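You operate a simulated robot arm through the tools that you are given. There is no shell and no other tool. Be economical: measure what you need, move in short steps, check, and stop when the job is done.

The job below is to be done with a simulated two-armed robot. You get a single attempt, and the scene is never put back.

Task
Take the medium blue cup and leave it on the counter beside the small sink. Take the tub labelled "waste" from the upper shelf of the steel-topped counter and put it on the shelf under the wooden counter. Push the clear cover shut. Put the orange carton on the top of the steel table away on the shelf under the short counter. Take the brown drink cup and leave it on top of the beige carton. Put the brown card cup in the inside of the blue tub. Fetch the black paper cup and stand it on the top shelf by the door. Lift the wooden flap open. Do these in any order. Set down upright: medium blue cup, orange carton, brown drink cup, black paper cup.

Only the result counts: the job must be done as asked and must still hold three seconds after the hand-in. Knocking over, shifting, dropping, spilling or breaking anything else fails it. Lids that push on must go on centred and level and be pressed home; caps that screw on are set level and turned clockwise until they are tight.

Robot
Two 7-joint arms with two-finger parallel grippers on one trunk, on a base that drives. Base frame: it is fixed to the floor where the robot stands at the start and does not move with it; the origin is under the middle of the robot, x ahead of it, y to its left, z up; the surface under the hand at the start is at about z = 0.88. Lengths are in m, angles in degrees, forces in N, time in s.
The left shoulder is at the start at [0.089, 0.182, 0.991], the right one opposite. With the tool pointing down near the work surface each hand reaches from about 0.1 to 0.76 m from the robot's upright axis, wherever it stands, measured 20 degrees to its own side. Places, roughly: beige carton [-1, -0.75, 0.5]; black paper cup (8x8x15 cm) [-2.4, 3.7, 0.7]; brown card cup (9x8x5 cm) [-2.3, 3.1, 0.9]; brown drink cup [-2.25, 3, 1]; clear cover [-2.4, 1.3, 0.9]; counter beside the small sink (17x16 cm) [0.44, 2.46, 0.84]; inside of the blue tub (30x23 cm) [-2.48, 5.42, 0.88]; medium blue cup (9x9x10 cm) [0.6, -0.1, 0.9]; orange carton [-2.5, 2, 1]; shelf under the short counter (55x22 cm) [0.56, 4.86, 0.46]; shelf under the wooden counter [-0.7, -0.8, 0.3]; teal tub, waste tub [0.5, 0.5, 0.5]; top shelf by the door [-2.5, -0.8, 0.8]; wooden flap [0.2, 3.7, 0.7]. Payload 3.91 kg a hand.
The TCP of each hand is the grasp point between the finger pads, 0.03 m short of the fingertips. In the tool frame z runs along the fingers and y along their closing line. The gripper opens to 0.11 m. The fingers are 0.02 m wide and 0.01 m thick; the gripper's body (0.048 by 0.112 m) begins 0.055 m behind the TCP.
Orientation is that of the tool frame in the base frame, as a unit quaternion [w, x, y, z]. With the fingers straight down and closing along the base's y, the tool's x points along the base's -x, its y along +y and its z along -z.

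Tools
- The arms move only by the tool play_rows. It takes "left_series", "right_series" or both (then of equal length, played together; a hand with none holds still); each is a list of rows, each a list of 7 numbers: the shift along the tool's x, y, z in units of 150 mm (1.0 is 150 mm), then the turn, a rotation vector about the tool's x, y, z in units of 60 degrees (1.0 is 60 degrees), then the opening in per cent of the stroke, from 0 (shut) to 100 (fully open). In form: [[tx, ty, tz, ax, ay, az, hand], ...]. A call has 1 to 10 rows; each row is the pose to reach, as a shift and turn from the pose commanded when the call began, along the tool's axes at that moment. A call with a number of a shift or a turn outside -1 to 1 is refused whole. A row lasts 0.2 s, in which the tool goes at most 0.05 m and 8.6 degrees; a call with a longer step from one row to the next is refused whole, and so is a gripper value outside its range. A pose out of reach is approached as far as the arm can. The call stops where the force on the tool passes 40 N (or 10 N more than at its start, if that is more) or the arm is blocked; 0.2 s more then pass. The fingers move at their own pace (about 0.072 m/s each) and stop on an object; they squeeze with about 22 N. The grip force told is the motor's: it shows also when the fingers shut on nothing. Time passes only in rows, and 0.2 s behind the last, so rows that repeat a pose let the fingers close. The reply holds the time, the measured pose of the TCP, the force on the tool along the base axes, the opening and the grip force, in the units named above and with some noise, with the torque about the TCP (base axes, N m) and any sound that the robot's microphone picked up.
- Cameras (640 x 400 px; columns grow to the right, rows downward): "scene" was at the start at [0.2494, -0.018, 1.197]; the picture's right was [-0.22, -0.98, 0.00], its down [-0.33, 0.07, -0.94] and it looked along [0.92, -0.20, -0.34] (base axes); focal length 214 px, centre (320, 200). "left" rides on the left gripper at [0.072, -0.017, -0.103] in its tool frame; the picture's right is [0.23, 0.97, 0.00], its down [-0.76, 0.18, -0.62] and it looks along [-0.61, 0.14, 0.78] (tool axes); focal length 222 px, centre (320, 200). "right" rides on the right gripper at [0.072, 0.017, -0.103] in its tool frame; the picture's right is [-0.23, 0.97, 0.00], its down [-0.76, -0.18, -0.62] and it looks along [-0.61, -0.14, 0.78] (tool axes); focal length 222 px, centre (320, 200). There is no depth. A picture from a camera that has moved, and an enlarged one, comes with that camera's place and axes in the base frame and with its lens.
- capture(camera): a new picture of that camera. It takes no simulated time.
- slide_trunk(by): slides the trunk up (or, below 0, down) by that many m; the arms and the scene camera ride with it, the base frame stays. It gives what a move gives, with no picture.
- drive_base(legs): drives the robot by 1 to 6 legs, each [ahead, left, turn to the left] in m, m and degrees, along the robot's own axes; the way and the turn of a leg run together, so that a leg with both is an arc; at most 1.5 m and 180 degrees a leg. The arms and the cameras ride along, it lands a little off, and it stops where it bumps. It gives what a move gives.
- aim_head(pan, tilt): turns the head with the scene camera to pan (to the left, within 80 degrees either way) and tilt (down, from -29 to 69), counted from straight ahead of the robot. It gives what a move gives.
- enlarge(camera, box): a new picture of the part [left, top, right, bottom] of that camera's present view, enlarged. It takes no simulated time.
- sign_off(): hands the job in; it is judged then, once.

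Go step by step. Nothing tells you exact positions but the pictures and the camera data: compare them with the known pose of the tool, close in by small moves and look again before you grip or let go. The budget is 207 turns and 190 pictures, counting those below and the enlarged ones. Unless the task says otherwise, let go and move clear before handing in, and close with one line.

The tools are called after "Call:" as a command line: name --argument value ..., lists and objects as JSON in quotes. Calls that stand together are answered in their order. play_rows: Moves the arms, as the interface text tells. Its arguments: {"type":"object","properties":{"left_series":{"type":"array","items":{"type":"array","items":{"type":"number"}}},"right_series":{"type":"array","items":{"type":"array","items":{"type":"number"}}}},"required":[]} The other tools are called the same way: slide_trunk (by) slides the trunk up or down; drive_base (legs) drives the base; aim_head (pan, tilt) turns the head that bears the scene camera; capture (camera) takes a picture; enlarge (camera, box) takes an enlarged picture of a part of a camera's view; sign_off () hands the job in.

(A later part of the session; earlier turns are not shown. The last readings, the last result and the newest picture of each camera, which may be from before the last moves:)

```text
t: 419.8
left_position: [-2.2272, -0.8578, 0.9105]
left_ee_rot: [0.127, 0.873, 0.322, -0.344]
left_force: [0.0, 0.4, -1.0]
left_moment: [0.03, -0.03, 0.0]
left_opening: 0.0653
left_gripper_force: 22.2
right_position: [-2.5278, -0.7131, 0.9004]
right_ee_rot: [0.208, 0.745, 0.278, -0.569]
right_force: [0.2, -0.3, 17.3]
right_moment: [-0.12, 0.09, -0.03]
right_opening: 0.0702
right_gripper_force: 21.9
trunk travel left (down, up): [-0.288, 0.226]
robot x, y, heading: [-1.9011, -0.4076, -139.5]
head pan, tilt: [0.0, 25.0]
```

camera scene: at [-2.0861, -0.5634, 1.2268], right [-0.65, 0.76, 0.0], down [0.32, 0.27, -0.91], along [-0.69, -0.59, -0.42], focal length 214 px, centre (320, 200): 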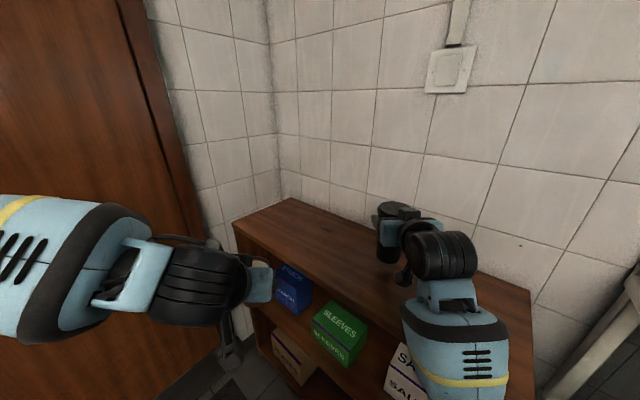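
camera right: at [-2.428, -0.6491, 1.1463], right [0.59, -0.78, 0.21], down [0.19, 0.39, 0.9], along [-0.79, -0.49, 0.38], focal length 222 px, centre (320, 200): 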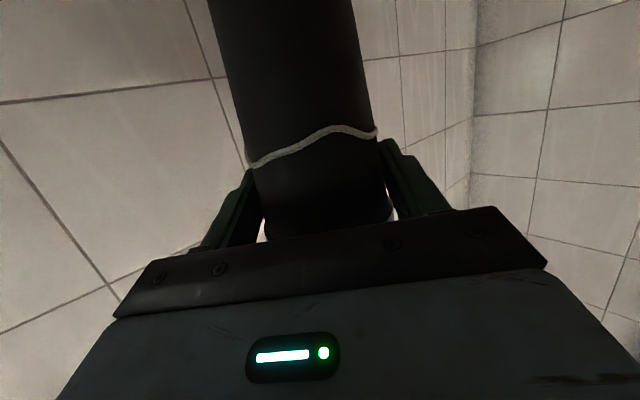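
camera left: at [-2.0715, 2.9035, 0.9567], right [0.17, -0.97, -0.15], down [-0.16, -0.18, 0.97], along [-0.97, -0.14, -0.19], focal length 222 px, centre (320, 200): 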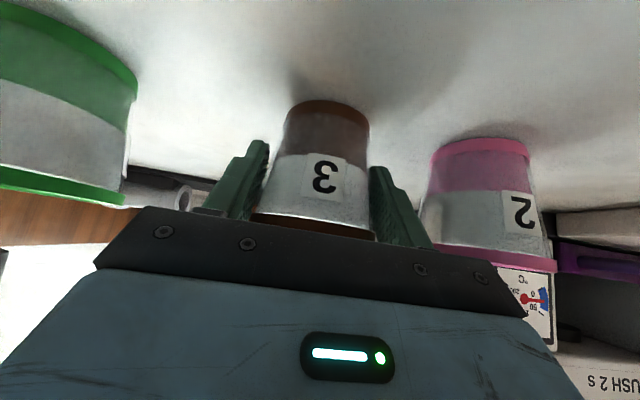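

Contact. I'll release and back out along the tool axis.

Call:
play_rows --right_series '[[-0.01, 0, 0, 0, 0, 0, 95], [-0.01, 0, 0, 0, 0, 0, 95], [-0.01, 0, 0, 0, 0, 0, 95], [-0.02, 0, -0.15, 0, 0, 0, 95], [-0.02, 0, -0.4, 0, 0, 0, 95], [-0.02, 0, -0.7, 0, 0, 0, 95], [-0.02, 0, -0.95, 0, 0, 0, 95]]'

Call:
capture --camera "right"

```text
t: 421.4
left_position: [-2.2288, -0.8574, 0.9104]
left_ee_rot: [0.127, 0.873, 0.323, -0.343]
left_force: [0.4, -0.9, -1.2]
left_moment: [0.03, -0.01, 0.04]
left_opening: 0.0655
left_gripper_force: 22.0
right_position: [-2.4246, -0.6253, 0.9415]
right_ee_rot: [0.207, 0.746, 0.277, -0.569]
right_force: [0.4, -0.5, -0.7]
right_moment: [0.03, 0.0, -0.02]
right_opening: 0.1045
right_gripper_force: 0.0
trunk travel left (down, up): [-0.288, 0.226]
robot x, y, heading: [-1.9042, -0.411, -139.3]
head pan, tilt: [0.0, 25.0]
```

```text
36 pictures are left
camera right: at [-2.3233, -0.5594, 0.8983], right [0.59, -0.78, 0.21], down [0.19, 0.39, 0.9], along [-0.79, -0.49, 0.38], focal length 222 px, centre (320, 200)
```

right: 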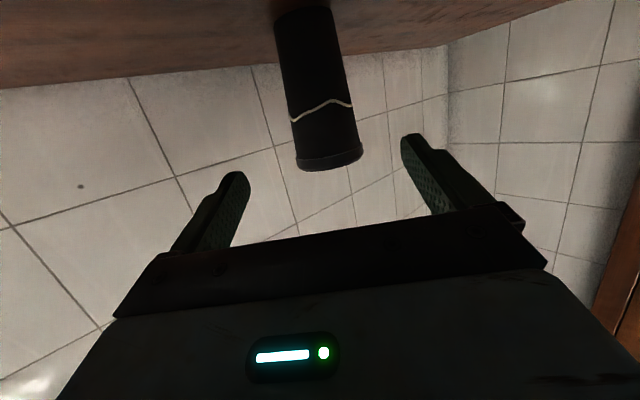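

The black cup stands on the rack top. I'll raise the trunk, back out the way I came, and turn to face the wooden counter.

Call:
slide_trunk --by 0.2

Call:
drive_base --legs '[[-0.65, -0.33, 0], [0, 0, 49.4], [0, 0.5, 0]]'

Call:
aim_head --pan 0 --tilt 35

Call:
capture --camera "scene"

```text
t: 423.5
left_position: [-2.2288, -0.8586, 1.1096]
left_ee_rot: [0.126, 0.874, 0.321, -0.343]
left_force: [-0.1, 0.2, -2.9]
left_moment: [0.02, 0.0, 0.01]
left_opening: 0.0654
left_gripper_force: 21.8
right_position: [-2.4242, -0.6259, 1.1394]
right_ee_rot: [0.207, 0.746, 0.278, -0.568]
right_force: [-0.2, -0.1, 0.1]
right_moment: [0.0, 0.02, 0.03]
right_opening: 0.1046
right_gripper_force: 0.0
trunk travel left (down, up): [-0.488, 0.026]
robot x, y, heading: [-1.9009, -0.4076, -139.4]
head pan, tilt: [0.0, 25.0]
```

```text
t: 434.2
left_position: [-0.991, -0.2763, 1.1095]
left_ee_rot: [0.259, 0.658, 0.658, -0.259]
left_force: [-0.3, 0.1, -1.0]
left_moment: [0.0, 0.0, 0.03]
left_opening: 0.0651
left_gripper_force: 21.9
right_position: [-1.2968, -0.2747, 1.1395]
right_ee_rot: [0.426, 0.561, 0.564, -0.431]
right_force: [-0.4, -0.1, 1.1]
right_moment: [-0.01, -0.01, 0.02]
right_opening: 0.1046
right_gripper_force: 0.2
trunk travel left (down, up): [-0.488, 0.026]
robot x, y, heading: [-1.123, 0.263, -90.1]
head pan, tilt: [0.0, 25.0]
```

```text
t: 434.9
left_position: [-0.9913, -0.2762, 1.111]
left_ee_rot: [0.258, 0.658, 0.658, -0.259]
left_force: [0.9, -0.2, -1.7]
left_moment: [0.03, 0.0, 0.0]
left_opening: 0.0651
left_gripper_force: 21.9
right_position: [-1.2952, -0.2755, 1.1404]
right_ee_rot: [0.426, 0.561, 0.564, -0.43]
right_force: [0.5, -0.4, 0.2]
right_moment: [0.03, -0.01, -0.01]
right_opening: 0.1045
right_gripper_force: 0.1
trunk travel left (down, up): [-0.488, 0.026]
robot x, y, heading: [-1.1183, 0.2622, -90.1]
head pan, tilt: [0.0, 35.0]
```

```text
35 pictures are left
camera scene: at [-1.1224, 0.1314, 1.4346], right [-1.0, 0.0, 0.0], down [0.0, 0.57, -0.82], along [0.0, -0.82, -0.57], focal length 214 px, centre (320, 200)
```

scene: 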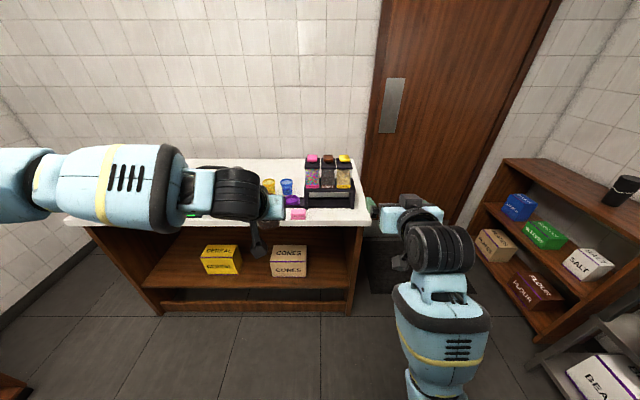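

The beige CONES carton on the shelf has its top at z≈0.5, centred near [-0.946, -0.684]. I'll tuck the right hand back and align in x before lowering.

Call:
play_rows --right_series '[[-0.05, 0, -0.1, 0, 0.13, 0, 100], [-0.1, 0, -0.2, 0, 0.26, 0, 100], [-0.15, 0, -0.3, 0, 0.39, 0, 100], [-0.2, 0, -0.4, 0, 0.52, 0, 100], [-0.25, 0, -0.5, 0, 0.65, 0, 100], [-0.3, 0, -0.6, 0, 0.78, 0, 100]]'

Call:
play_rows --right_series '[[0.1, 0, 0, 0, 0.13, 0, 100], [0.2, 0, 0, 0, 0.26, 0, 100], [0.3, 0, 0, 0, 0.39, 0, 100], [0.4, 0, 0, 0, 0.46, 0, 100]]'

Call:
drive_base --legs '[[0, 0.043, 0]]'

Call:
slide_trunk --by -0.46

Call:
aim_head --pan 10 --tilt 20

Call:
capture --camera "left"

```text
t: 436.6
left_position: [-0.9917, -0.2753, 1.1091]
left_ee_rot: [0.259, 0.658, 0.658, -0.259]
left_force: [-1.5, 0.0, -1.6]
left_moment: [-0.01, -0.01, 0.0]
left_opening: 0.0648
left_gripper_force: 22.2
right_position: [-1.3337, -0.3043, 1.1092]
right_ee_rot: [0.144, 0.697, 0.676, -0.191]
right_force: [0.0, 0.1, 0.1]
right_moment: [0.03, -0.02, 0.0]
right_opening: 0.1101
right_gripper_force: 0.0
right hand out of reach, approached as far as the arm can: row 4, 5, 6
trunk travel left (down, up): [-0.488, 0.026]
robot x, y, heading: [-1.1228, 0.267, -90.2]
head pan, tilt: [0.0, 35.0]
stopped in row 6 (right hand): the arm was blocked; the commanded pose is now the measured one
```

```text
t: 437.6
left_position: [-0.9923, -0.2758, 1.111]
left_ee_rot: [0.259, 0.658, 0.658, -0.259]
left_force: [0.5, -0.1, -1.2]
left_moment: [0.0, 0.02, 0.0]
left_opening: 0.0648
left_gripper_force: 22.0
right_position: [-1.3749, -0.321, 1.0431]
right_ee_rot: [-0.029, 0.728, 0.684, -0.022]
right_force: [0.2, -0.7, 0.1]
right_moment: [-0.01, -0.02, -0.02]
right_opening: 0.1099
right_gripper_force: 0.1
right hand out of reach, approached as far as the arm can: row 1, 2, 3, 4
trunk travel left (down, up): [-0.488, 0.026]
robot x, y, heading: [-1.1195, 0.259, -89.9]
head pan, tilt: [0.0, 35.0]
```

```text
t: 438.6
left_position: [-0.9487, -0.2757, 1.109]
left_ee_rot: [0.258, 0.658, 0.659, -0.259]
left_force: [0.2, -0.3, -1.4]
left_moment: [0.02, 0.02, 0.03]
left_opening: 0.0648
left_gripper_force: 21.3
right_position: [-1.3315, -0.3221, 1.0456]
right_ee_rot: [-0.024, 0.729, 0.683, -0.023]
right_force: [1.4, 0.3, 0.0]
right_moment: [-0.01, 0.01, -0.02]
right_opening: 0.1099
right_gripper_force: 0.0
trunk travel left (down, up): [-0.488, 0.026]
robot x, y, heading: [-1.0813, 0.266, -90.2]
head pan, tilt: [0.0, 35.0]
```

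```text
refused: -0.46 is not a number from -0.4 to 0.4
```

```text
t: 439.4
left_position: [-0.9489, -0.2756, 1.1102]
left_ee_rot: [0.259, 0.658, 0.658, -0.259]
left_force: [0.2, 0.3, -1.5]
left_moment: [0.03, 0.02, -0.03]
left_opening: 0.065
left_gripper_force: 21.8
right_position: [-1.3331, -0.3217, 1.0451]
right_ee_rot: [-0.025, 0.731, 0.682, -0.022]
right_force: [0.7, 0.6, -0.6]
right_moment: [-0.01, 0.01, 0.0]
right_opening: 0.1101
right_gripper_force: 0.1
trunk travel left (down, up): [-0.488, 0.026]
robot x, y, heading: [-1.0789, 0.2625, -90.0]
head pan, tilt: [10.0, 20.0]
```

```text
34 pictures are left
camera left: at [-0.9674, -0.1529, 1.1377], right [0.97, 0.17, -0.15], down [0.18, -0.13, 0.97], along [0.14, -0.98, -0.16], focal length 222 px, centre (320, 200)
```

left: 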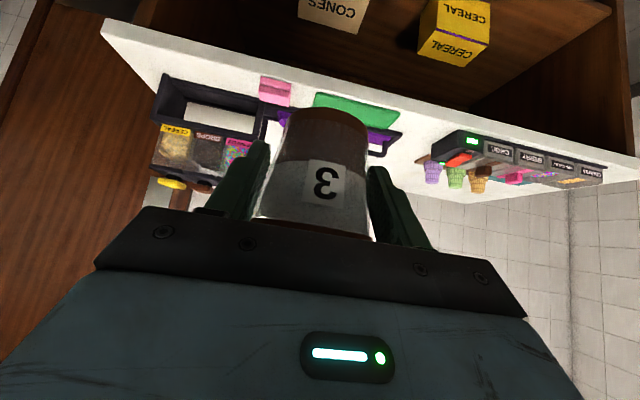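

The right hand drifted forward, so I'll pull it back and up, then lower the trunk in two parts.

Call:
play_rows --right_series '[[0.25, -0.05, -0.05, 0, 0, 0, 100], [0.5, -0.1, -0.1, 0, 0, 0, 100], [0.75, -0.15, -0.15, 0, 0, 0, 100], [1.0, -0.2, -0.2, 0, 0, 0, 100]]'

Call:
slide_trunk --by -0.39

Call:
drive_base --legs '[[0.2, 0, 0]]'

Call:
capture --camera "scene"

Call:
capture --camera "left"

```text
t: 440.4
left_position: [-0.9489, -0.2756, 1.1107]
left_ee_rot: [0.259, 0.658, 0.658, -0.259]
left_force: [0.6, 0.3, -1.6]
left_moment: [0.01, -0.01, 0.02]
left_opening: 0.0649
left_gripper_force: 22.0
right_position: [-1.429, -0.2528, 1.0377]
right_ee_rot: [-0.033, 0.737, 0.674, -0.027]
right_force: [0.1, -0.4, -0.6]
right_moment: [-0.02, 0.01, -0.02]
right_opening: 0.1099
right_gripper_force: 0.1
right hand out of reach, approached as far as the arm can: row 1, 2, 3, 4
trunk travel left (down, up): [-0.488, 0.026]
robot x, y, heading: [-1.0824, 0.264, -89.7]
head pan, tilt: [10.0, 20.0]
```

```text
t: 444.1
left_position: [-0.9496, -0.2764, 0.7209]
left_ee_rot: [0.259, 0.658, 0.658, -0.258]
left_force: [0.8, -0.1, -1.2]
left_moment: [0.01, -0.03, -0.02]
left_opening: 0.0647
left_gripper_force: 22.0
right_position: [-1.4273, -0.1881, 0.4048]
right_ee_rot: [-0.229, 0.702, 0.656, 0.156]
right_force: [-1.2, 0.3, 0.7]
right_moment: [0.0, 0.0, 0.0]
right_opening: 0.11
right_gripper_force: 0.1
trunk travel left (down, up): [-0.098, 0.416]
robot x, y, heading: [-1.0806, 0.2636, -90.1]
head pan, tilt: [10.0, 20.0]
```

```text
t: 445.7
left_position: [-0.9511, -0.4749, 0.7191]
left_ee_rot: [0.259, 0.658, 0.658, -0.26]
left_force: [-0.3, -0.2, -1.5]
left_moment: [0.03, -0.02, 0.02]
left_opening: 0.0648
left_gripper_force: 22.0
right_position: [-1.4285, -0.3853, 0.4034]
right_ee_rot: [-0.229, 0.703, 0.655, 0.157]
right_force: [0.0, -0.1, -0.2]
right_moment: [0.0, 0.02, -0.01]
right_opening: 0.1101
right_gripper_force: 0.1
trunk travel left (down, up): [-0.098, 0.416]
robot x, y, heading: [-1.0805, 0.0661, -90.1]
head pan, tilt: [10.0, 20.0]
```

```text
33 pictures are left
camera scene: at [-1.0641, -0.2442, 1.0207], right [-0.99, -0.17, 0.0], down [-0.06, 0.34, -0.94], along [0.16, -0.93, -0.34], focal length 214 px, centre (320, 200)
```

scene: 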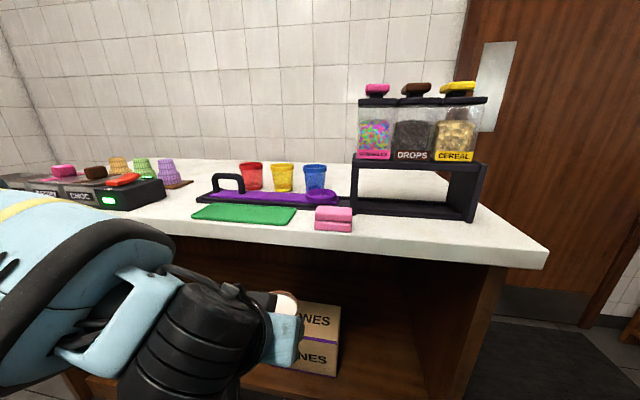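

```text
32 pictures are left
camera left: at [-0.9685, -0.352, 0.7476], right [0.97, 0.16, -0.15], down [0.18, -0.13, 0.97], along [0.14, -0.98, -0.16], focal length 222 px, centre (320, 200)
```

left: 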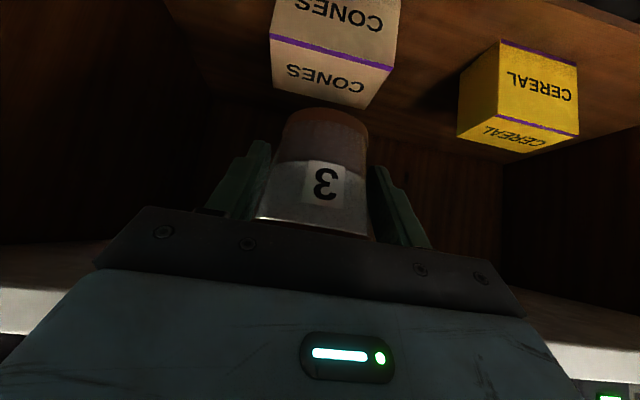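

I'll lower the drink cup to z≈0.62 in front of the opening, tuck the right hand up, then drive in 12 cm.

Call:
play_rows --left_series '[[0.11, 0, 0.12, 0, 0, 0, 30], [0.22, 0, 0.24, 0, 0, 0, 30], [0.34, 0, 0.36, 0, 0, 0, 30], [0.455, 0, 0.487, 0, 0, 0, 30]]' --right_series '[[0.2, 0, -0.2, 0, 0, 0, 100], [0.4, 0, -0.4, 0, 0, 0, 100], [0.6, 0, -0.6, 0, 0, 0, 100], [0.8, 0, -0.8, 0, 0, 0, 100]]'

Call:
drive_base --legs '[[0.12, 0, 0]]'

Call:
capture --camera "left"

```text
t: 446.7
left_position: [-0.9507, -0.4756, 0.6201]
left_ee_rot: [0.259, 0.659, 0.658, -0.258]
left_force: [0.3, -0.2, -1.7]
left_moment: [0.05, -0.01, 0.03]
left_opening: 0.0647
left_gripper_force: 21.9
right_position: [-1.5019, -0.3621, 0.558]
right_ee_rot: [-0.235, 0.708, 0.648, 0.156]
right_force: [0.7, 1.0, 0.0]
right_moment: [0.0, 0.0, 0.03]
right_opening: 0.11
right_gripper_force: 0.1
right hand out of reach, approached as far as the arm can: row 1, 2, 3, 4
trunk travel left (down, up): [-0.098, 0.416]
robot x, y, heading: [-1.0774, 0.0655, -90.3]
head pan, tilt: [10.0, 20.0]
```

```text
t: 448.0
left_position: [-0.9507, -0.596, 0.6197]
left_ee_rot: [0.258, 0.66, 0.656, -0.26]
left_force: [0.1, 0.0, -2.5]
left_moment: [0.01, 0.0, 0.03]
left_opening: 0.0649
left_gripper_force: 21.8
right_position: [-1.5011, -0.4837, 0.5584]
right_ee_rot: [-0.232, 0.709, 0.648, 0.155]
right_force: [0.1, -0.9, 0.2]
right_moment: [-0.02, -0.02, -0.01]
right_opening: 0.11
right_gripper_force: 0.0
trunk travel left (down, up): [-0.098, 0.416]
robot x, y, heading: [-1.0785, -0.0532, -90.0]
head pan, tilt: [10.0, 20.0]
```

```text
31 pictures are left
camera left: at [-0.9691, -0.4725, 0.6476], right [0.97, 0.16, -0.15], down [0.18, -0.13, 0.97], along [0.14, -0.98, -0.16], focal length 222 px, centre (320, 200)
```

left: 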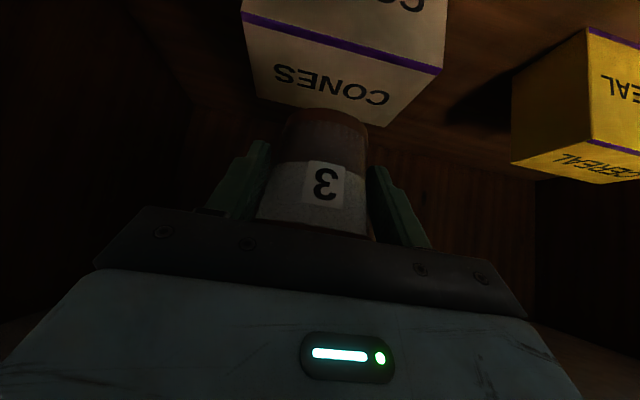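

The carton top spans y −0.62 to −0.72 at z=0.50. I'll move forward 6.4 cm and then lower gently.

Call:
play_rows --left_series '[[-0.1, 0, 0.1, 0, 0, 0, 30], [-0.21, 0, 0.2, 0, 0, 0, 30], [-0.312, 0, 0.291, 0, 0, 0, 30], [-0.2, 0, 0.41, 0, 0, 0, 30], [-0.11, 0, 0.51, 0, 0, 0, 30]]'

Call:
capture --camera "left"

```text
t: 449.2
left_position: [-0.9516, -0.6626, 0.5734]
left_ee_rot: [0.258, 0.66, 0.657, -0.257]
left_force: [-0.7, 0.0, -0.4]
left_moment: [0.09, -0.02, 0.03]
left_opening: 0.065
left_gripper_force: 22.3
right_position: [-1.5022, -0.4846, 0.5585]
right_ee_rot: [-0.23, 0.711, 0.646, 0.155]
right_force: [-0.8, -0.1, 0.1]
right_moment: [-0.06, -0.01, 0.01]
right_opening: 0.11
right_gripper_force: 0.0
trunk travel left (down, up): [-0.098, 0.416]
robot x, y, heading: [-1.0784, -0.055, -90.0]
head pan, tilt: [10.0, 20.0]
```

```text
30 pictures are left
camera left: at [-0.9686, -0.5403, 0.6013], right [0.97, 0.17, -0.15], down [0.18, -0.14, 0.97], along [0.14, -0.98, -0.16], focal length 222 px, centre (320, 200)
```

left: 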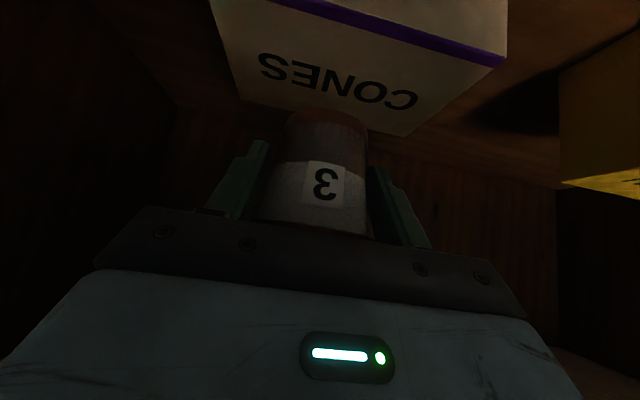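

The cup bottom is about 2 cm above the carton top and within it. I'll lower in small steps to contact.

Call:
play_rows --left_series '[[0.045, 0, 0.049, 0, 0, 0, 30], [0.075, 0, 0.08, 0, 0, 0, 30], [0.09, 0, 0.097, 0, 0, 0, 30], [0.105, 0, 0.112, 0, 0, 0, 30], [0.12, 0, 0.129, 0, 0, 0, 30]]'

```text
t: 450.4
left_position: [-0.9514, -0.6597, 0.5486]
left_ee_rot: [0.259, 0.659, 0.657, -0.259]
left_force: [0.1, 0.5, -2.1]
left_moment: [0.03, 0.0, 0.01]
left_opening: 0.0648
left_gripper_force: 21.3
right_position: [-1.5033, -0.4822, 0.5594]
right_ee_rot: [-0.232, 0.71, 0.646, 0.155]
right_force: [-0.5, -0.8, 0.3]
right_moment: [-0.01, 0.0, 0.0]
right_opening: 0.11
right_gripper_force: 0.1
trunk travel left (down, up): [-0.098, 0.416]
robot x, y, heading: [-1.0796, -0.0584, -90.3]
head pan, tilt: [10.0, 20.0]
```

No contact yet; I'll continue down in small steps.

Call:
play_rows --left_series '[[0.02, 0, 0.022, 0, 0, 0, 30], [0.04, 0, 0.043, 0, 0, 0, 30], [0.055, 0, 0.06, 0, 0, 0, 30], [0.07, 0, 0.075, 0, 0, 0, 30]]'

Call:
capture --camera "left"

```text
t: 451.4
left_position: [-0.9524, -0.6598, 0.5334]
left_ee_rot: [0.258, 0.659, 0.657, -0.259]
left_force: [-0.1, -0.9, -1.2]
left_moment: [0.01, -0.02, 0.01]
left_opening: 0.0648
left_gripper_force: 22.2
right_position: [-1.5036, -0.4824, 0.5589]
right_ee_rot: [-0.231, 0.711, 0.646, 0.155]
right_force: [-0.1, -0.2, -0.6]
right_moment: [-0.01, 0.03, -0.03]
right_opening: 0.11
right_gripper_force: 0.2
trunk travel left (down, up): [-0.098, 0.416]
robot x, y, heading: [-1.0789, -0.0531, -90.2]
head pan, tilt: [10.0, 20.0]
```

```text
29 pictures are left
camera left: at [-0.9692, -0.5367, 0.5611], right [0.97, 0.16, -0.15], down [0.18, -0.13, 0.97], along [0.14, -0.98, -0.16], focal length 222 px, centre (320, 200)
```

left: 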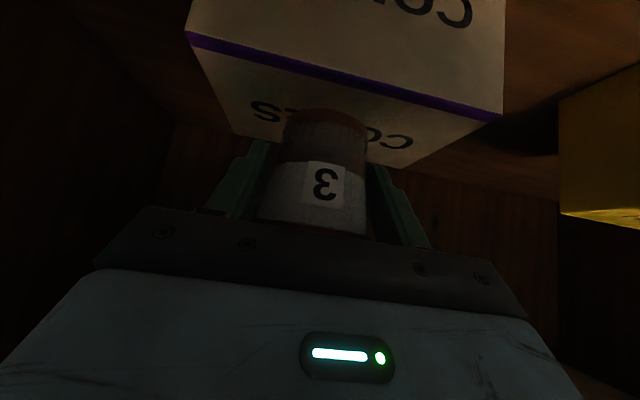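

Still no contact, so I'll go on lowering in 4 mm steps.

Call:
play_rows --left_series '[[0.02, 0, 0.02, 0, 0, 0, 30], [0.037, 0, 0.04, 0, 0, 0, 30], [0.055, 0, 0.059, 0, 0, 0, 30], [0.072, 0, 0.078, 0, 0, 0, 30]]'

```text
t: 452.4
left_position: [-0.9526, -0.6603, 0.5176]
left_ee_rot: [0.258, 0.659, 0.657, -0.259]
left_force: [0.1, -0.5, -1.5]
left_moment: [0.0, -0.01, 0.02]
left_opening: 0.0647
left_gripper_force: 21.1
right_position: [-1.5025, -0.4815, 0.5582]
right_ee_rot: [-0.231, 0.711, 0.646, 0.155]
right_force: [-0.5, -0.5, 1.4]
right_moment: [0.02, 0.02, 0.0]
right_opening: 0.1101
right_gripper_force: 0.1
trunk travel left (down, up): [-0.098, 0.416]
robot x, y, heading: [-1.0796, -0.057, -90.4]
head pan, tilt: [10.0, 20.0]
```

Call:
enlarge --camera "left" --box '[160, 0, 540, 237]'

```text
1.68 times, centred on (350, 118) of left
camera zoom: at [-0.9693, -0.5368, 0.5448], right [0.97, 0.16, -0.15], down [0.18, -0.14, 0.97], along [0.14, -0.98, -0.16], focal length 374 px, centre (270, 337)
```

zoom: 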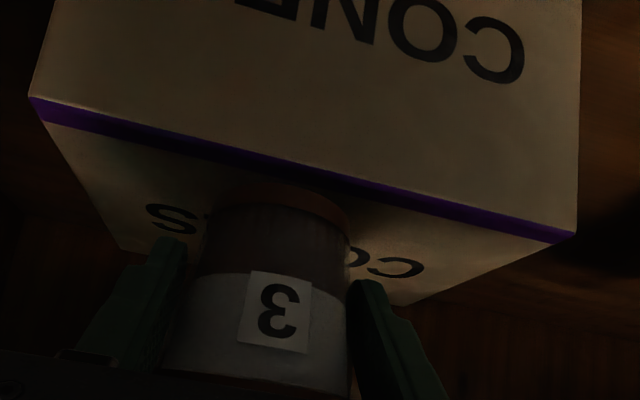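

Re-triangulating gives the carton top at z≈0.467, spanning y −0.653 to −0.769, so the cup is too near the front edge. I'll raise a bit, move 3.5 cm further in, then lower.

Call:
play_rows --left_series '[[-0.055, 0, -0.058, 0, 0, 0, 30], [-0.14, 0, 0.02, 0, 0, 0, 30], [-0.225, 0, 0.1, 0, 0, 0, 30], [-0.2, 0, 0.128, 0, 0, 0, 30], [-0.17, 0, 0.159, 0, 0, 0, 30], [-0.15, 0, 0.18, 0, 0, 0, 30], [-0.13, 0, 0.2, 0, 0, 0, 30]]'

Call:
enlarge --camera "left" --box '[160, 0, 540, 237]'

```text
t: 454.0
left_position: [-0.9526, -0.6941, 0.509]
left_ee_rot: [0.258, 0.659, 0.657, -0.258]
left_force: [0.2, -0.1, -2.3]
left_moment: [0.05, 0.0, 0.02]
left_opening: 0.0647
left_gripper_force: 22.3
right_position: [-1.5031, -0.4835, 0.559]
right_ee_rot: [-0.232, 0.71, 0.647, 0.154]
right_force: [-0.5, 0.7, -0.9]
right_moment: [-0.01, -0.02, 0.02]
right_opening: 0.1101
right_gripper_force: 0.1
trunk travel left (down, up): [-0.098, 0.416]
robot x, y, heading: [-1.0786, -0.0566, -90.1]
head pan, tilt: [10.0, 20.0]
```

```text
1.68 times, centred on (350, 118) of left
camera zoom: at [-0.9693, -0.5713, 0.5363], right [0.97, 0.16, -0.15], down [0.18, -0.13, 0.97], along [0.14, -0.98, -0.16], focal length 374 px, centre (270, 337)
```

zoom: 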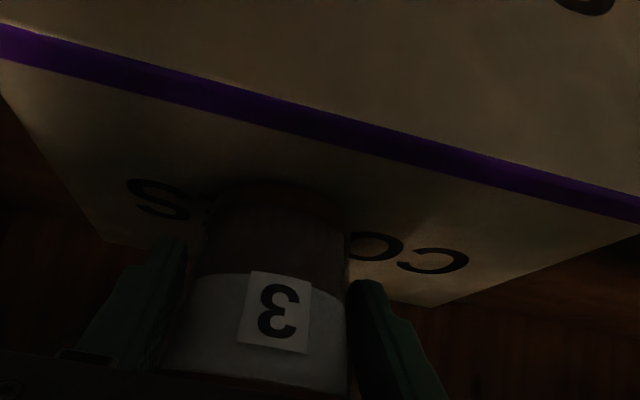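

The contact shadow is close. I'll lower the last few millimetres.

Call:
play_rows --left_series '[[0.015, 0, 0.016, 0, 0, 0, 30], [0.03, 0, 0.032, 0, 0, 0, 30], [0.045, 0, 0.048, 0, 0, 0, 30], [0.06, 0, 0.064, 0, 0, 0, 30], [0.075, 0, 0.08, 0, 0, 0, 30], [0.09, 0, 0.096, 0, 0, 0, 30]]'

```text
t: 455.4
left_position: [-0.9511, -0.6929, 0.4937]
left_ee_rot: [0.259, 0.659, 0.655, -0.263]
left_force: [-3.4, 8.2, 24.7]
left_moment: [0.05, -0.34, 0.17]
left_opening: 0.0586
left_gripper_force: 21.7
right_position: [-1.5029, -0.4818, 0.5603]
right_ee_rot: [-0.231, 0.71, 0.647, 0.153]
right_force: [0.4, 0.6, 0.4]
right_moment: [-0.02, 0.03, -0.01]
right_opening: 0.1099
right_gripper_force: 0.1
trunk travel left (down, up): [-0.098, 0.416]
robot x, y, heading: [-1.0802, -0.0563, -90.0]
head pan, tilt: [10.0, 20.0]
```

Contact at 25 N. I'll ease up slightly, release and back out along the tool axis.

Call:
play_rows --left_series '[[-0.015, 0, -0.015, 0, 0, 0, 30], [-0.015, 0, -0.015, 0, 0, 0, 85], [-0.015, 0, -0.015, 0, 0, 0, 85], [-0.015, 0, -0.015, 0, 0, 0, 85], [-0.015, 0, -0.2, 0, 0, 0, 85], [-0.015, 0, -0.45, 0, 0, 0, 85], [-0.015, 0, -0.7, 0, 0, 0, 85]]'

Call:
capture --camera "left"

```text
t: 457.0
left_position: [-0.9516, -0.6239, 0.567]
left_ee_rot: [0.258, 0.659, 0.658, -0.258]
left_force: [0.0, -0.4, -0.1]
left_moment: [0.05, -0.01, -0.02]
left_opening: 0.0935
left_gripper_force: 0.0
right_position: [-1.5036, -0.4824, 0.5596]
right_ee_rot: [-0.231, 0.711, 0.646, 0.155]
right_force: [-0.1, -0.6, 1.1]
right_moment: [0.03, -0.01, -0.01]
right_opening: 0.1101
right_gripper_force: 0.0
trunk travel left (down, up): [-0.098, 0.416]
robot x, y, heading: [-1.0778, -0.0524, -90.1]
head pan, tilt: [10.0, 20.0]
```

```text
26 pictures are left
camera left: at [-0.9692, -0.5004, 0.5951], right [0.97, 0.17, -0.15], down [0.18, -0.14, 0.97], along [0.14, -0.98, -0.16], focal length 222 px, centre (320, 200)
```

left: 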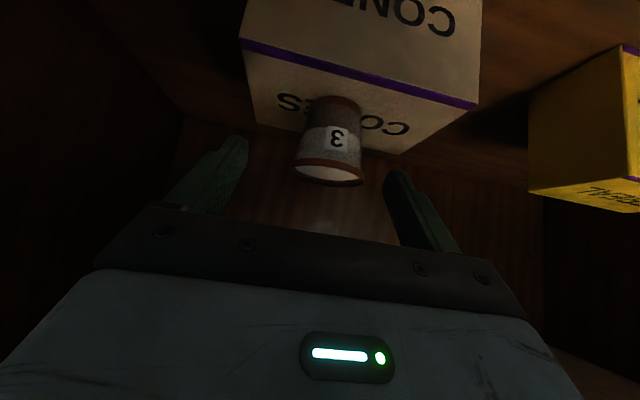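

The drink cup stands upright on the CONES carton. Now for the waste tub: I'll back off, turn to face the steel counter and look.

Call:
drive_base --legs '[[-0.4, 0, 0], [0, 0, 90], [0.55, -0.22, 0]]'

Call:
aim_head --pan 10 --tilt 25

Call:
capture --camera "scene"

```text
t: 466.3
left_position: [0.0389, 0.2736, 0.5672]
left_ee_rot: [0.365, -0.005, 0.931, 0.002]
left_force: [0.3, 0.1, 0.9]
left_moment: [0.0, -0.02, 0.0]
left_opening: 0.0936
left_gripper_force: 0.1
right_position: [-0.0956, -0.2798, 0.5593]
right_ee_rot: [-0.273, 0.038, 0.96, -0.057]
right_force: [0.1, 0.4, -0.1]
right_moment: [-0.02, 0.0, -0.01]
right_opening: 0.11
right_gripper_force: 0.1
trunk travel left (down, up): [-0.098, 0.416]
robot x, y, heading: [-0.5305, 0.1377, 0.7]
head pan, tilt: [10.0, 20.0]
```

```text
t: 466.9
left_position: [0.038, 0.2734, 0.5681]
left_ee_rot: [0.365, -0.005, 0.931, 0.002]
left_force: [0.1, 0.1, -0.3]
left_moment: [-0.01, 0.02, 0.03]
left_opening: 0.0936
left_gripper_force: 0.0
right_position: [-0.0965, -0.2799, 0.5592]
right_ee_rot: [-0.272, 0.039, 0.96, -0.056]
right_force: [0.2, -1.2, 0.1]
right_moment: [0.01, -0.02, -0.01]
right_opening: 0.11
right_gripper_force: 0.1
trunk travel left (down, up): [-0.098, 0.416]
robot x, y, heading: [-0.5281, 0.1391, 0.9]
head pan, tilt: [10.0, 25.0]
```

```text
25 pictures are left
camera scene: at [-0.2199, 0.1597, 1.0128], right [0.18, -0.98, 0.0], down [-0.42, -0.08, -0.91], along [0.89, 0.17, -0.42], focal length 214 px, centre (320, 200)
```

scene: 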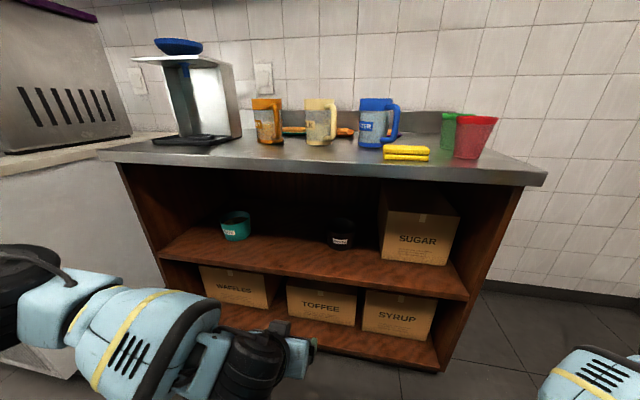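

The waste tub stands at about [0.50, 0.195] on the shelf at z≈0.50, left of the SUGAR box. I'll zoom in from both cameras for its size.

Call:
enlarge --camera "scene" --box '[290, 195, 418, 275]'

Call:
capture --camera "left"

```text
5.00 times, centred on (354, 235) of scene
camera zoom: at [-0.2199, 0.1597, 1.0128], right [0.18, -0.98, 0.0], down [-0.42, -0.08, -0.91], along [0.89, 0.17, -0.42], focal length 1072 px, centre (150, 25)
```

zoom: 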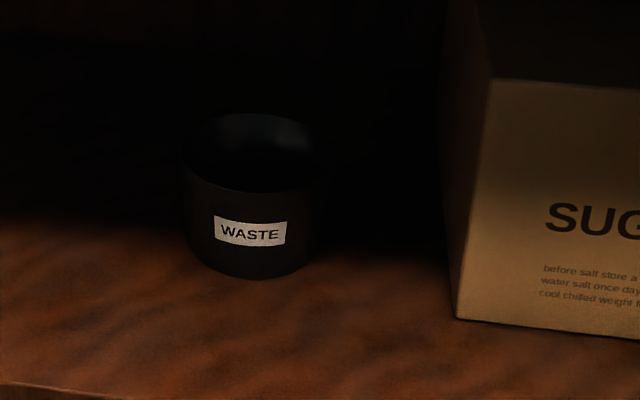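

```text
23 pictures are left
camera left: at [-0.0864, 0.2547, 0.5952], right [-0.18, 0.97, -0.15], down [0.13, 0.18, 0.97], along [0.98, 0.15, -0.16], focal length 222 px, centre (320, 200)
```

left: 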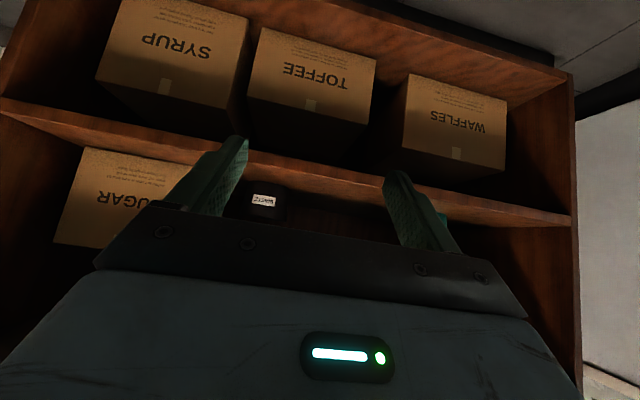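

The tub's rim is about 11.4 cm across (rim z≈0.57), too wide to straddle, so I'll pinch its left rim wall with one finger inside. I'll tilt the left hand to 60°, raise it a bit, tuck the right hand and drive in.

Call:
play_rows --left_series '[[-0.1, 0, -0.05, 0, -0.1, 0, 60], [-0.2, 0, -0.12, 0, -0.2, 0, 60], [-0.3, 0, -0.18, 0, -0.287, 0, 60], [-0.3, 0, -0.18, 0, -0.287, 0, 60]]' --right_series '[[0.25, 0, 0, 0, 0, 0, 50], [0.5, 0, 0, 0, 0, 0, 50], [0.75, 0, 0, 0, 0, 0, 50], [1.0, 0, 0, 0, 0, 0, 50]]'

Call:
drive_base --legs '[[0.33, -0.02, -0.9]]'

Call:
capture --camera "left"

```text
t: 467.9
left_position: [0.0527, 0.274, 0.6189]
left_ee_rot: [0.501, -0.005, 0.865, 0.003]
left_force: [0.2, -1.0, -0.5]
left_moment: [0.0, -0.01, 0.04]
left_opening: 0.0659
left_gripper_force: 0.1
right_position: [-0.2272, -0.2758, 0.6421]
right_ee_rot: [-0.271, 0.046, 0.96, -0.059]
right_force: [0.3, 0.3, 0.2]
right_moment: [-0.02, -0.01, 0.01]
right_opening: 0.0549
right_gripper_force: 0.0
right hand out of reach, approached as far as the arm can: row 1, 2, 3, 4
trunk travel left (down, up): [-0.098, 0.416]
robot x, y, heading: [-0.5262, 0.1398, 0.6]
head pan, tilt: [10.0, 25.0]
```

```text
t: 470.2
left_position: [0.381, 0.2473, 0.6179]
left_ee_rot: [0.499, 0.003, 0.867, 0.0]
left_force: [0.2, -0.2, -1.2]
left_moment: [0.0, -0.01, 0.0]
left_opening: 0.066
left_gripper_force: 0.1
right_position: [0.0942, -0.3008, 0.6411]
right_ee_rot: [-0.273, 0.054, 0.958, -0.061]
right_force: [-0.4, -0.9, 0.2]
right_moment: [0.0, 0.01, 0.02]
right_opening: 0.0549
right_gripper_force: 0.0
trunk travel left (down, up): [-0.098, 0.416]
robot x, y, heading: [-0.2017, 0.1174, 0.1]
head pan, tilt: [10.0, 25.0]
stopped in leg 1: the robot was blocked; the commanded pose is now the measured one
```

```text
22 pictures are left
camera left: at [0.2543, 0.23, 0.6078], right [-0.11, 0.97, -0.2], down [-0.16, 0.18, 0.97], along [0.98, 0.14, 0.13], focal length 222 px, centre (320, 200)
```

left: 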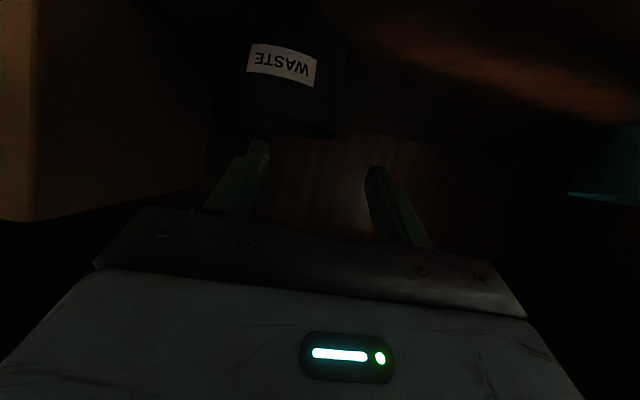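

The base was blocked, most likely by the forearm meeting the counter edge. I'll back off, lower the trunk fully, re-raise the hand and try again.

Call:
drive_base --legs '[[-0.15, 0.012, 0]]'

Call:
slide_trunk --by -0.09

Call:
play_rows --left_series '[[-0.15, 0, -0.09, 0, 0, 0, 60], [-0.3, 0, -0.17, 0, 0, 0, 60], [-0.42, 0, -0.24, 0, 0, 0, 60]]'

Call:
drive_base --legs '[[0.26, 0, 0]]'

```text
t: 471.6
left_position: [0.2325, 0.2602, 0.617]
left_ee_rot: [0.5, 0.002, 0.866, -0.001]
left_force: [-0.6, 0.6, -0.4]
left_moment: [0.01, 0.04, -0.01]
left_opening: 0.066
left_gripper_force: 0.1
right_position: [-0.0528, -0.2866, 0.6425]
right_ee_rot: [-0.274, 0.054, 0.958, -0.061]
right_force: [-0.4, 0.2, 0.0]
right_moment: [-0.01, 0.03, -0.01]
right_opening: 0.0551
right_gripper_force: 0.1
trunk travel left (down, up): [-0.098, 0.416]
robot x, y, heading: [-0.35, 0.1343, -0.2]
head pan, tilt: [10.0, 25.0]
```

```text
t: 472.8
left_position: [0.2319, 0.2605, 0.5261]
left_ee_rot: [0.498, 0.002, 0.867, 0.0]
left_force: [-0.3, 0.1, -0.9]
left_moment: [0.03, 0.02, -0.04]
left_opening: 0.066
left_gripper_force: 0.1
right_position: [-0.0556, -0.2916, 0.5542]
right_ee_rot: [-0.271, 0.065, 0.958, -0.062]
right_force: [-1.4, 0.2, 0.1]
right_moment: [0.0, -0.01, -0.01]
right_opening: 0.0549
right_gripper_force: 0.0
trunk travel left (down, up): [-0.008, 0.506]
robot x, y, heading: [-0.347, 0.1331, -0.2]
head pan, tilt: [10.0, 25.0]
```

```text
t: 473.6
left_position: [0.2341, 0.2581, 0.5993]
left_ee_rot: [0.499, 0.002, 0.867, 0.0]
left_force: [0.3, 0.1, -0.7]
left_moment: [-0.02, 0.02, 0.03]
left_opening: 0.066
left_gripper_force: 0.1
right_position: [-0.0546, -0.2918, 0.5544]
right_ee_rot: [-0.273, 0.064, 0.958, -0.065]
right_force: [0.4, 0.4, -0.2]
right_moment: [0.0, 0.03, 0.01]
right_opening: 0.0547
right_gripper_force: 0.1
trunk travel left (down, up): [-0.008, 0.506]
robot x, y, heading: [-0.3539, 0.1282, -0.2]
head pan, tilt: [10.0, 25.0]
```

```text
t: 475.1
left_position: [0.3862, 0.2686, 0.6061]
left_ee_rot: [0.503, -0.013, 0.864, 0.009]
left_force: [0.9, 0.9, -0.2]
left_moment: [0.0, -0.05, 0.02]
left_opening: 0.0658
left_gripper_force: 0.1
right_position: [0.105, -0.2945, 0.5553]
right_ee_rot: [-0.268, 0.057, 0.96, -0.066]
right_force: [-0.1, 0.2, 0.0]
right_moment: [0.01, -0.01, -0.01]
right_opening: 0.055
right_gripper_force: 0.1
trunk travel left (down, up): [-0.008, 0.506]
robot x, y, heading: [-0.1922, 0.1238, 0.8]
head pan, tilt: [10.0, 25.0]
stopped in leg 1: the robot was blocked; the commanded pose is now the measured one
```

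Still limited to x≈-0.19, so I'll use the arm's own reach forward, above rim height.

Call:
play_rows --left_series '[[-0.09, -0.02, 0.16, 0, 0, 0, 60], [-0.18, -0.03, 0.31, 0, 0, 0, 60], [-0.27, -0.04, 0.47, 0, 0, 0, 60], [-0.363, -0.04, 0.629, 0, 0, 0, 60]]'

Call:
capture --camera "left"

```text
t: 476.3
left_position: [0.4963, 0.2688, 0.6296]
left_ee_rot: [0.52, -0.016, 0.854, 0.008]
left_force: [0.3, 0.5, 0.4]
left_moment: [-0.01, 0.0, 0.01]
left_opening: 0.066
left_gripper_force: 0.0
right_position: [0.1036, -0.2943, 0.5571]
right_ee_rot: [-0.267, 0.053, 0.96, -0.065]
right_force: [0.4, 0.4, 0.3]
right_moment: [-0.02, -0.01, 0.01]
right_opening: 0.0546
right_gripper_force: 0.0
trunk travel left (down, up): [-0.008, 0.506]
robot x, y, heading: [-0.1929, 0.1307, 1.0]
head pan, tilt: [10.0, 25.0]
stopped in row 4 (left hand): the arm was blocked; the commanded pose is now the measured one
```

```text
21 pictures are left
camera left: at [0.3708, 0.2464, 0.6145], right [-0.14, 0.97, -0.21], down [-0.21, 0.17, 0.96], along [0.97, 0.18, 0.18], focal length 222 px, centre (320, 200)
```

left: 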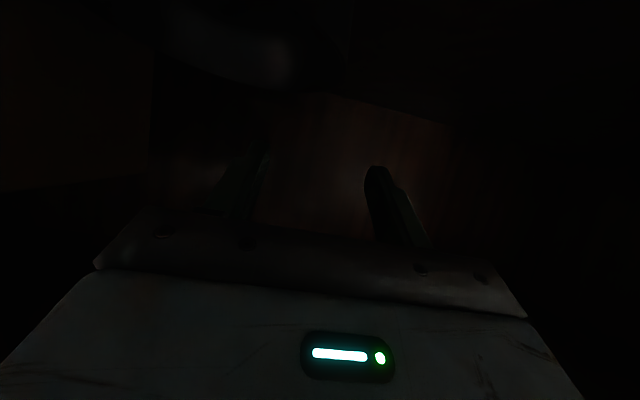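

The rim's left edge projects between the fingers as expected. I'll lower about 6.5 cm in steps, watching for contact.

Call:
play_rows --left_series '[[0.1, 0, 0.05, 0, 0, 0, 60], [0.2, 0, 0.1, 0, 0, 0, 60], [0.28, 0, 0.145, 0, 0, 0, 60], [0.34, 0, 0.175, 0, 0, 0, 60], [0.38, 0, 0.196, 0, 0, 0, 60]]'

Call:
capture --camera "left"

```text
t: 477.4
left_position: [0.511, 0.2704, 0.5636]
left_ee_rot: [0.518, -0.021, 0.855, 0.001]
left_force: [-1.8, 0.8, 11.6]
left_moment: [-0.56, 0.73, -0.15]
left_opening: 0.0659
left_gripper_force: 0.1
right_position: [0.1128, -0.2891, 0.555]
right_ee_rot: [-0.274, 0.057, 0.958, -0.068]
right_force: [-0.5, 0.3, -0.5]
right_moment: [-0.01, 0.02, 0.01]
right_opening: 0.0553
right_gripper_force: 0.1
trunk travel left (down, up): [-0.008, 0.506]
robot x, y, heading: [-0.1821, 0.1305, 1.1]
head pan, tilt: [10.0, 25.0]
stopped in row 5 (left hand): the force on the tool passed its limit at 46 N (the readings are from after the stop); the commanded pose is now the measured one
```

```text
20 pictures are left
camera left: at [0.3854, 0.2489, 0.5495], right [-0.14, 0.96, -0.22], down [-0.21, 0.19, 0.96], along [0.97, 0.18, 0.17], focal length 222 px, centre (320, 200)
```

left: 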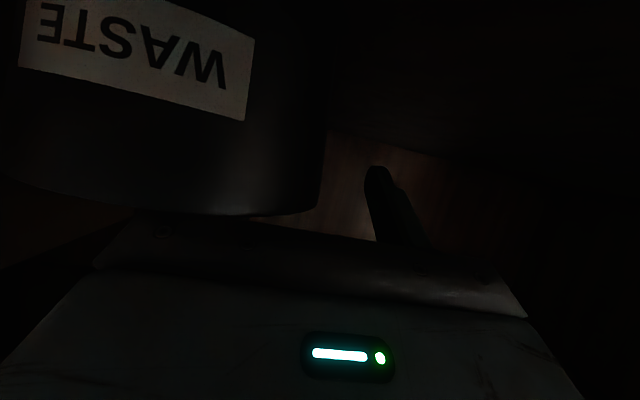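

The inner finger is inside the tub, behind its front wall, and the outer one is outside; the palm has reached the rim. I'll ease up slightly and close on the wall.

Call:
play_rows --left_series '[[-0.03, 0, -0.015, 0, 0, 0, 60], [-0.03, 0, -0.015, 0, 0, 0, 0], [-0.03, 0, -0.015, 0, 0, 0, 0], [-0.03, 0, -0.015, 0, 0, 0, 0], [-0.03, 0, -0.015, 0, 0, 0, 0]]'

Call:
play_rows --left_series '[[-0.06, 0, -0.03, 0, 0, 0, 0], [-0.15, 0, -0.078, 0, 0, 0, 0], [-0.25, 0, -0.13, 0, 0, 0, 0]]'

Call:
capture --camera "left"

```text
t: 478.6
left_position: [0.5111, 0.2712, 0.5665]
left_ee_rot: [0.516, -0.021, 0.857, 0.002]
left_force: [-1.0, 0.4, 0.2]
left_moment: [-0.1, 0.08, -0.05]
left_opening: 0.0128
left_gripper_force: 21.9
right_position: [0.1138, -0.2896, 0.5544]
right_ee_rot: [-0.274, 0.057, 0.958, -0.068]
right_force: [0.3, -0.3, -0.3]
right_moment: [-0.02, 0.04, 0.0]
right_opening: 0.0548
right_gripper_force: 0.1
trunk travel left (down, up): [-0.008, 0.506]
robot x, y, heading: [-0.1846, 0.1307, 1.0]
head pan, tilt: [10.0, 25.0]
```

```text
t: 479.4
left_position: [0.5111, 0.2733, 0.6076]
left_ee_rot: [0.515, -0.021, 0.857, 0.002]
left_force: [0.3, -0.3, 0.2]
left_moment: [0.01, 0.0, 0.01]
left_opening: 0.012
left_gripper_force: 21.9
right_position: [0.1132, -0.2896, 0.5551]
right_ee_rot: [-0.274, 0.056, 0.957, -0.069]
right_force: [1.2, 0.9, 0.4]
right_moment: [-0.03, -0.02, 0.01]
right_opening: 0.0549
right_gripper_force: 0.1
trunk travel left (down, up): [-0.008, 0.506]
robot x, y, heading: [-0.1886, 0.1288, 1.0]
head pan, tilt: [10.0, 25.0]
```

```text
19 pictures are left
camera left: at [0.3853, 0.2503, 0.5942], right [-0.14, 0.97, -0.22], down [-0.2, 0.19, 0.96], along [0.97, 0.18, 0.17], focal length 222 px, centre (320, 200)
```

left: 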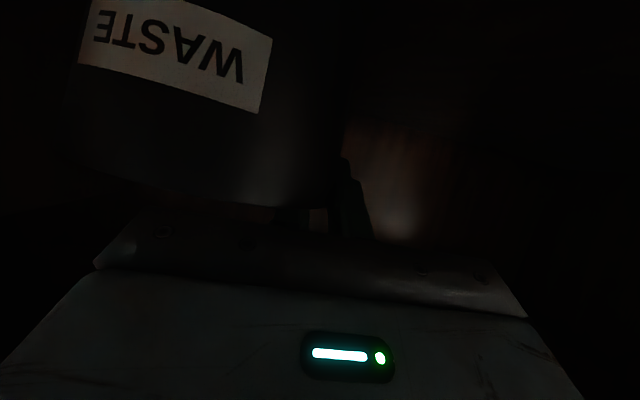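

The tub is held by its rim and lifted. I'll back out, clear the counters, turn south and move in front of the free left part of the wooden counter's shelf.

Call:
drive_base --legs '[[-0.45, 0, 0], [0, 0.33, 0], [0, 0, -91], [0, 0.33, 0]]'

Call:
aim_head --pan 10 --tilt 30

Call:
capture --camera "scene"

```text
t: 492.1
left_position: [-0.1851, -0.2477, 0.6066]
left_ee_rot: [0.363, 0.596, 0.616, -0.366]
left_force: [0.5, 0.4, -1.0]
left_moment: [0.0, 0.0, -0.01]
left_opening: 0.0111
left_gripper_force: 22.5
right_position: [-0.7395, 0.1586, 0.5533]
right_ee_rot: [-0.242, 0.722, 0.631, 0.149]
right_force: [0.0, -0.7, -0.1]
right_moment: [0.03, -0.01, -0.01]
right_opening: 0.055
right_gripper_force: 0.0
trunk travel left (down, up): [-0.008, 0.506]
robot x, y, heading: [-0.3171, 0.4519, -89.9]
head pan, tilt: [10.0, 25.0]
```

```text
t: 492.7
left_position: [-0.1841, -0.2477, 0.6087]
left_ee_rot: [0.363, 0.596, 0.616, -0.365]
left_force: [-0.1, 0.4, 0.1]
left_moment: [-0.04, -0.05, 0.0]
left_opening: 0.011
left_gripper_force: 22.0
right_position: [-0.7408, 0.1587, 0.5537]
right_ee_rot: [-0.241, 0.722, 0.631, 0.148]
right_force: [-0.4, 0.5, -0.5]
right_moment: [0.03, 0.01, -0.01]
right_opening: 0.0551
right_gripper_force: 0.1
trunk travel left (down, up): [-0.008, 0.506]
robot x, y, heading: [-0.3203, 0.4522, -90.2]
head pan, tilt: [10.0, 30.0]
```

```text
18 pictures are left
camera scene: at [-0.3017, 0.1205, 0.9198], right [-0.98, -0.17, 0.0], down [-0.09, 0.49, -0.87], along [0.15, -0.85, -0.5], focal length 214 px, centre (320, 200)
```

scene: 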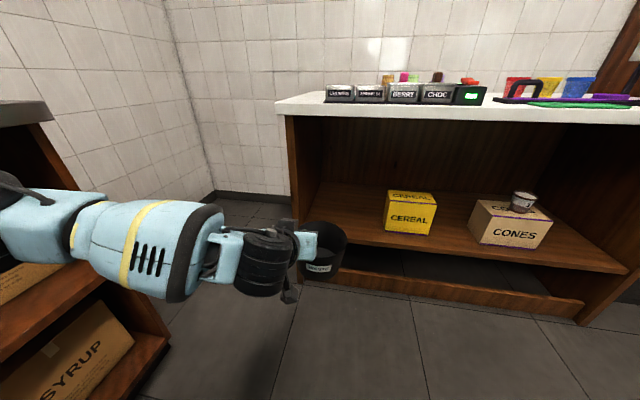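

The free shelf area runs x≈−0.46 to −0.10; shelf z≈0.317, front edge y≈−0.54. I'll lower the tub and bring it in with its centre aimed at about [−0.28, −0.64].

Call:
play_rows --left_series '[[0.25, 0, 0, 0, 0, 0, 0], [0.5, 0, 0, 0, 0, 0, 0], [0.75, 0, 0, 0, 0, 0, 0], [1.0, 0, 0, 0, 0, 0, 0]]'

Call:
play_rows --left_series '[[0.1, 0, 0, 0, 0, 0, 0], [0.2, 0, 0, 0, 0, 0, 0]]'

Call:
drive_base --legs '[[0.2, -0.04, 0]]'

Call:
capture --camera "scene"

```text
t: 493.7
left_position: [-0.1894, -0.1774, 0.4753]
left_ee_rot: [0.364, 0.595, 0.616, -0.366]
left_force: [-0.2, 0.6, -0.5]
left_moment: [-0.01, -0.03, -0.01]
left_opening: 0.0112
left_gripper_force: 22.4
right_position: [-0.7408, 0.1585, 0.5545]
right_ee_rot: [-0.241, 0.722, 0.631, 0.147]
right_force: [-0.4, -1.0, -0.2]
right_moment: [0.0, -0.01, -0.02]
right_opening: 0.0552
right_gripper_force: 0.0
trunk travel left (down, up): [-0.008, 0.506]
robot x, y, heading: [-0.317, 0.4516, -90.1]
head pan, tilt: [10.0, 30.0]
```

```text
t: 494.3
left_position: [-0.1904, -0.1626, 0.4495]
left_ee_rot: [0.363, 0.596, 0.616, -0.365]
left_force: [0.4, -0.1, -0.4]
left_moment: [-0.01, -0.03, 0.02]
left_opening: 0.011
left_gripper_force: 22.4
right_position: [-0.7405, 0.1593, 0.5543]
right_ee_rot: [-0.241, 0.722, 0.631, 0.148]
right_force: [-0.2, 0.2, -0.9]
right_moment: [-0.01, -0.01, 0.0]
right_opening: 0.0548
right_gripper_force: 0.1
trunk travel left (down, up): [-0.008, 0.506]
robot x, y, heading: [-0.3164, 0.4545, -89.9]
head pan, tilt: [10.0, 30.0]
```

```text
t: 495.9
left_position: [-0.2301, -0.3624, 0.4499]
left_ee_rot: [0.362, 0.597, 0.615, -0.366]
left_force: [-0.4, 0.2, -0.2]
left_moment: [0.03, -0.04, 0.01]
left_opening: 0.0112
left_gripper_force: 22.2
right_position: [-0.7808, -0.0404, 0.5546]
right_ee_rot: [-0.241, 0.722, 0.631, 0.148]
right_force: [0.5, 1.0, -0.4]
right_moment: [0.02, 0.02, 0.01]
right_opening: 0.055
right_gripper_force: 0.1
trunk travel left (down, up): [-0.008, 0.506]
robot x, y, heading: [-0.3584, 0.2543, -90.1]
head pan, tilt: [10.0, 30.0]
```

```text
17 pictures are left
camera scene: at [-0.3419, -0.0791, 0.9197], right [-0.98, -0.17, 0.0], down [-0.09, 0.49, -0.87], along [0.15, -0.85, -0.5], focal length 214 px, centre (320, 200)
```

scene: 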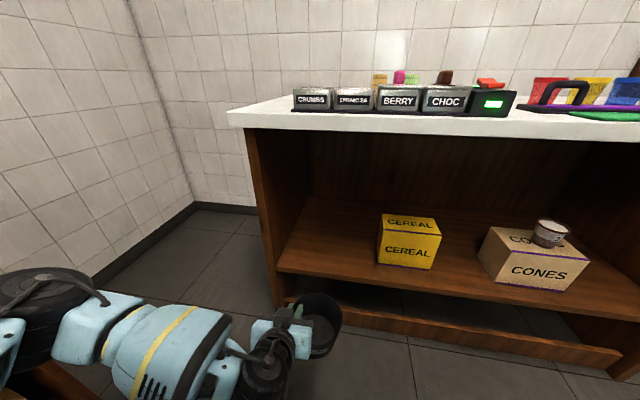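

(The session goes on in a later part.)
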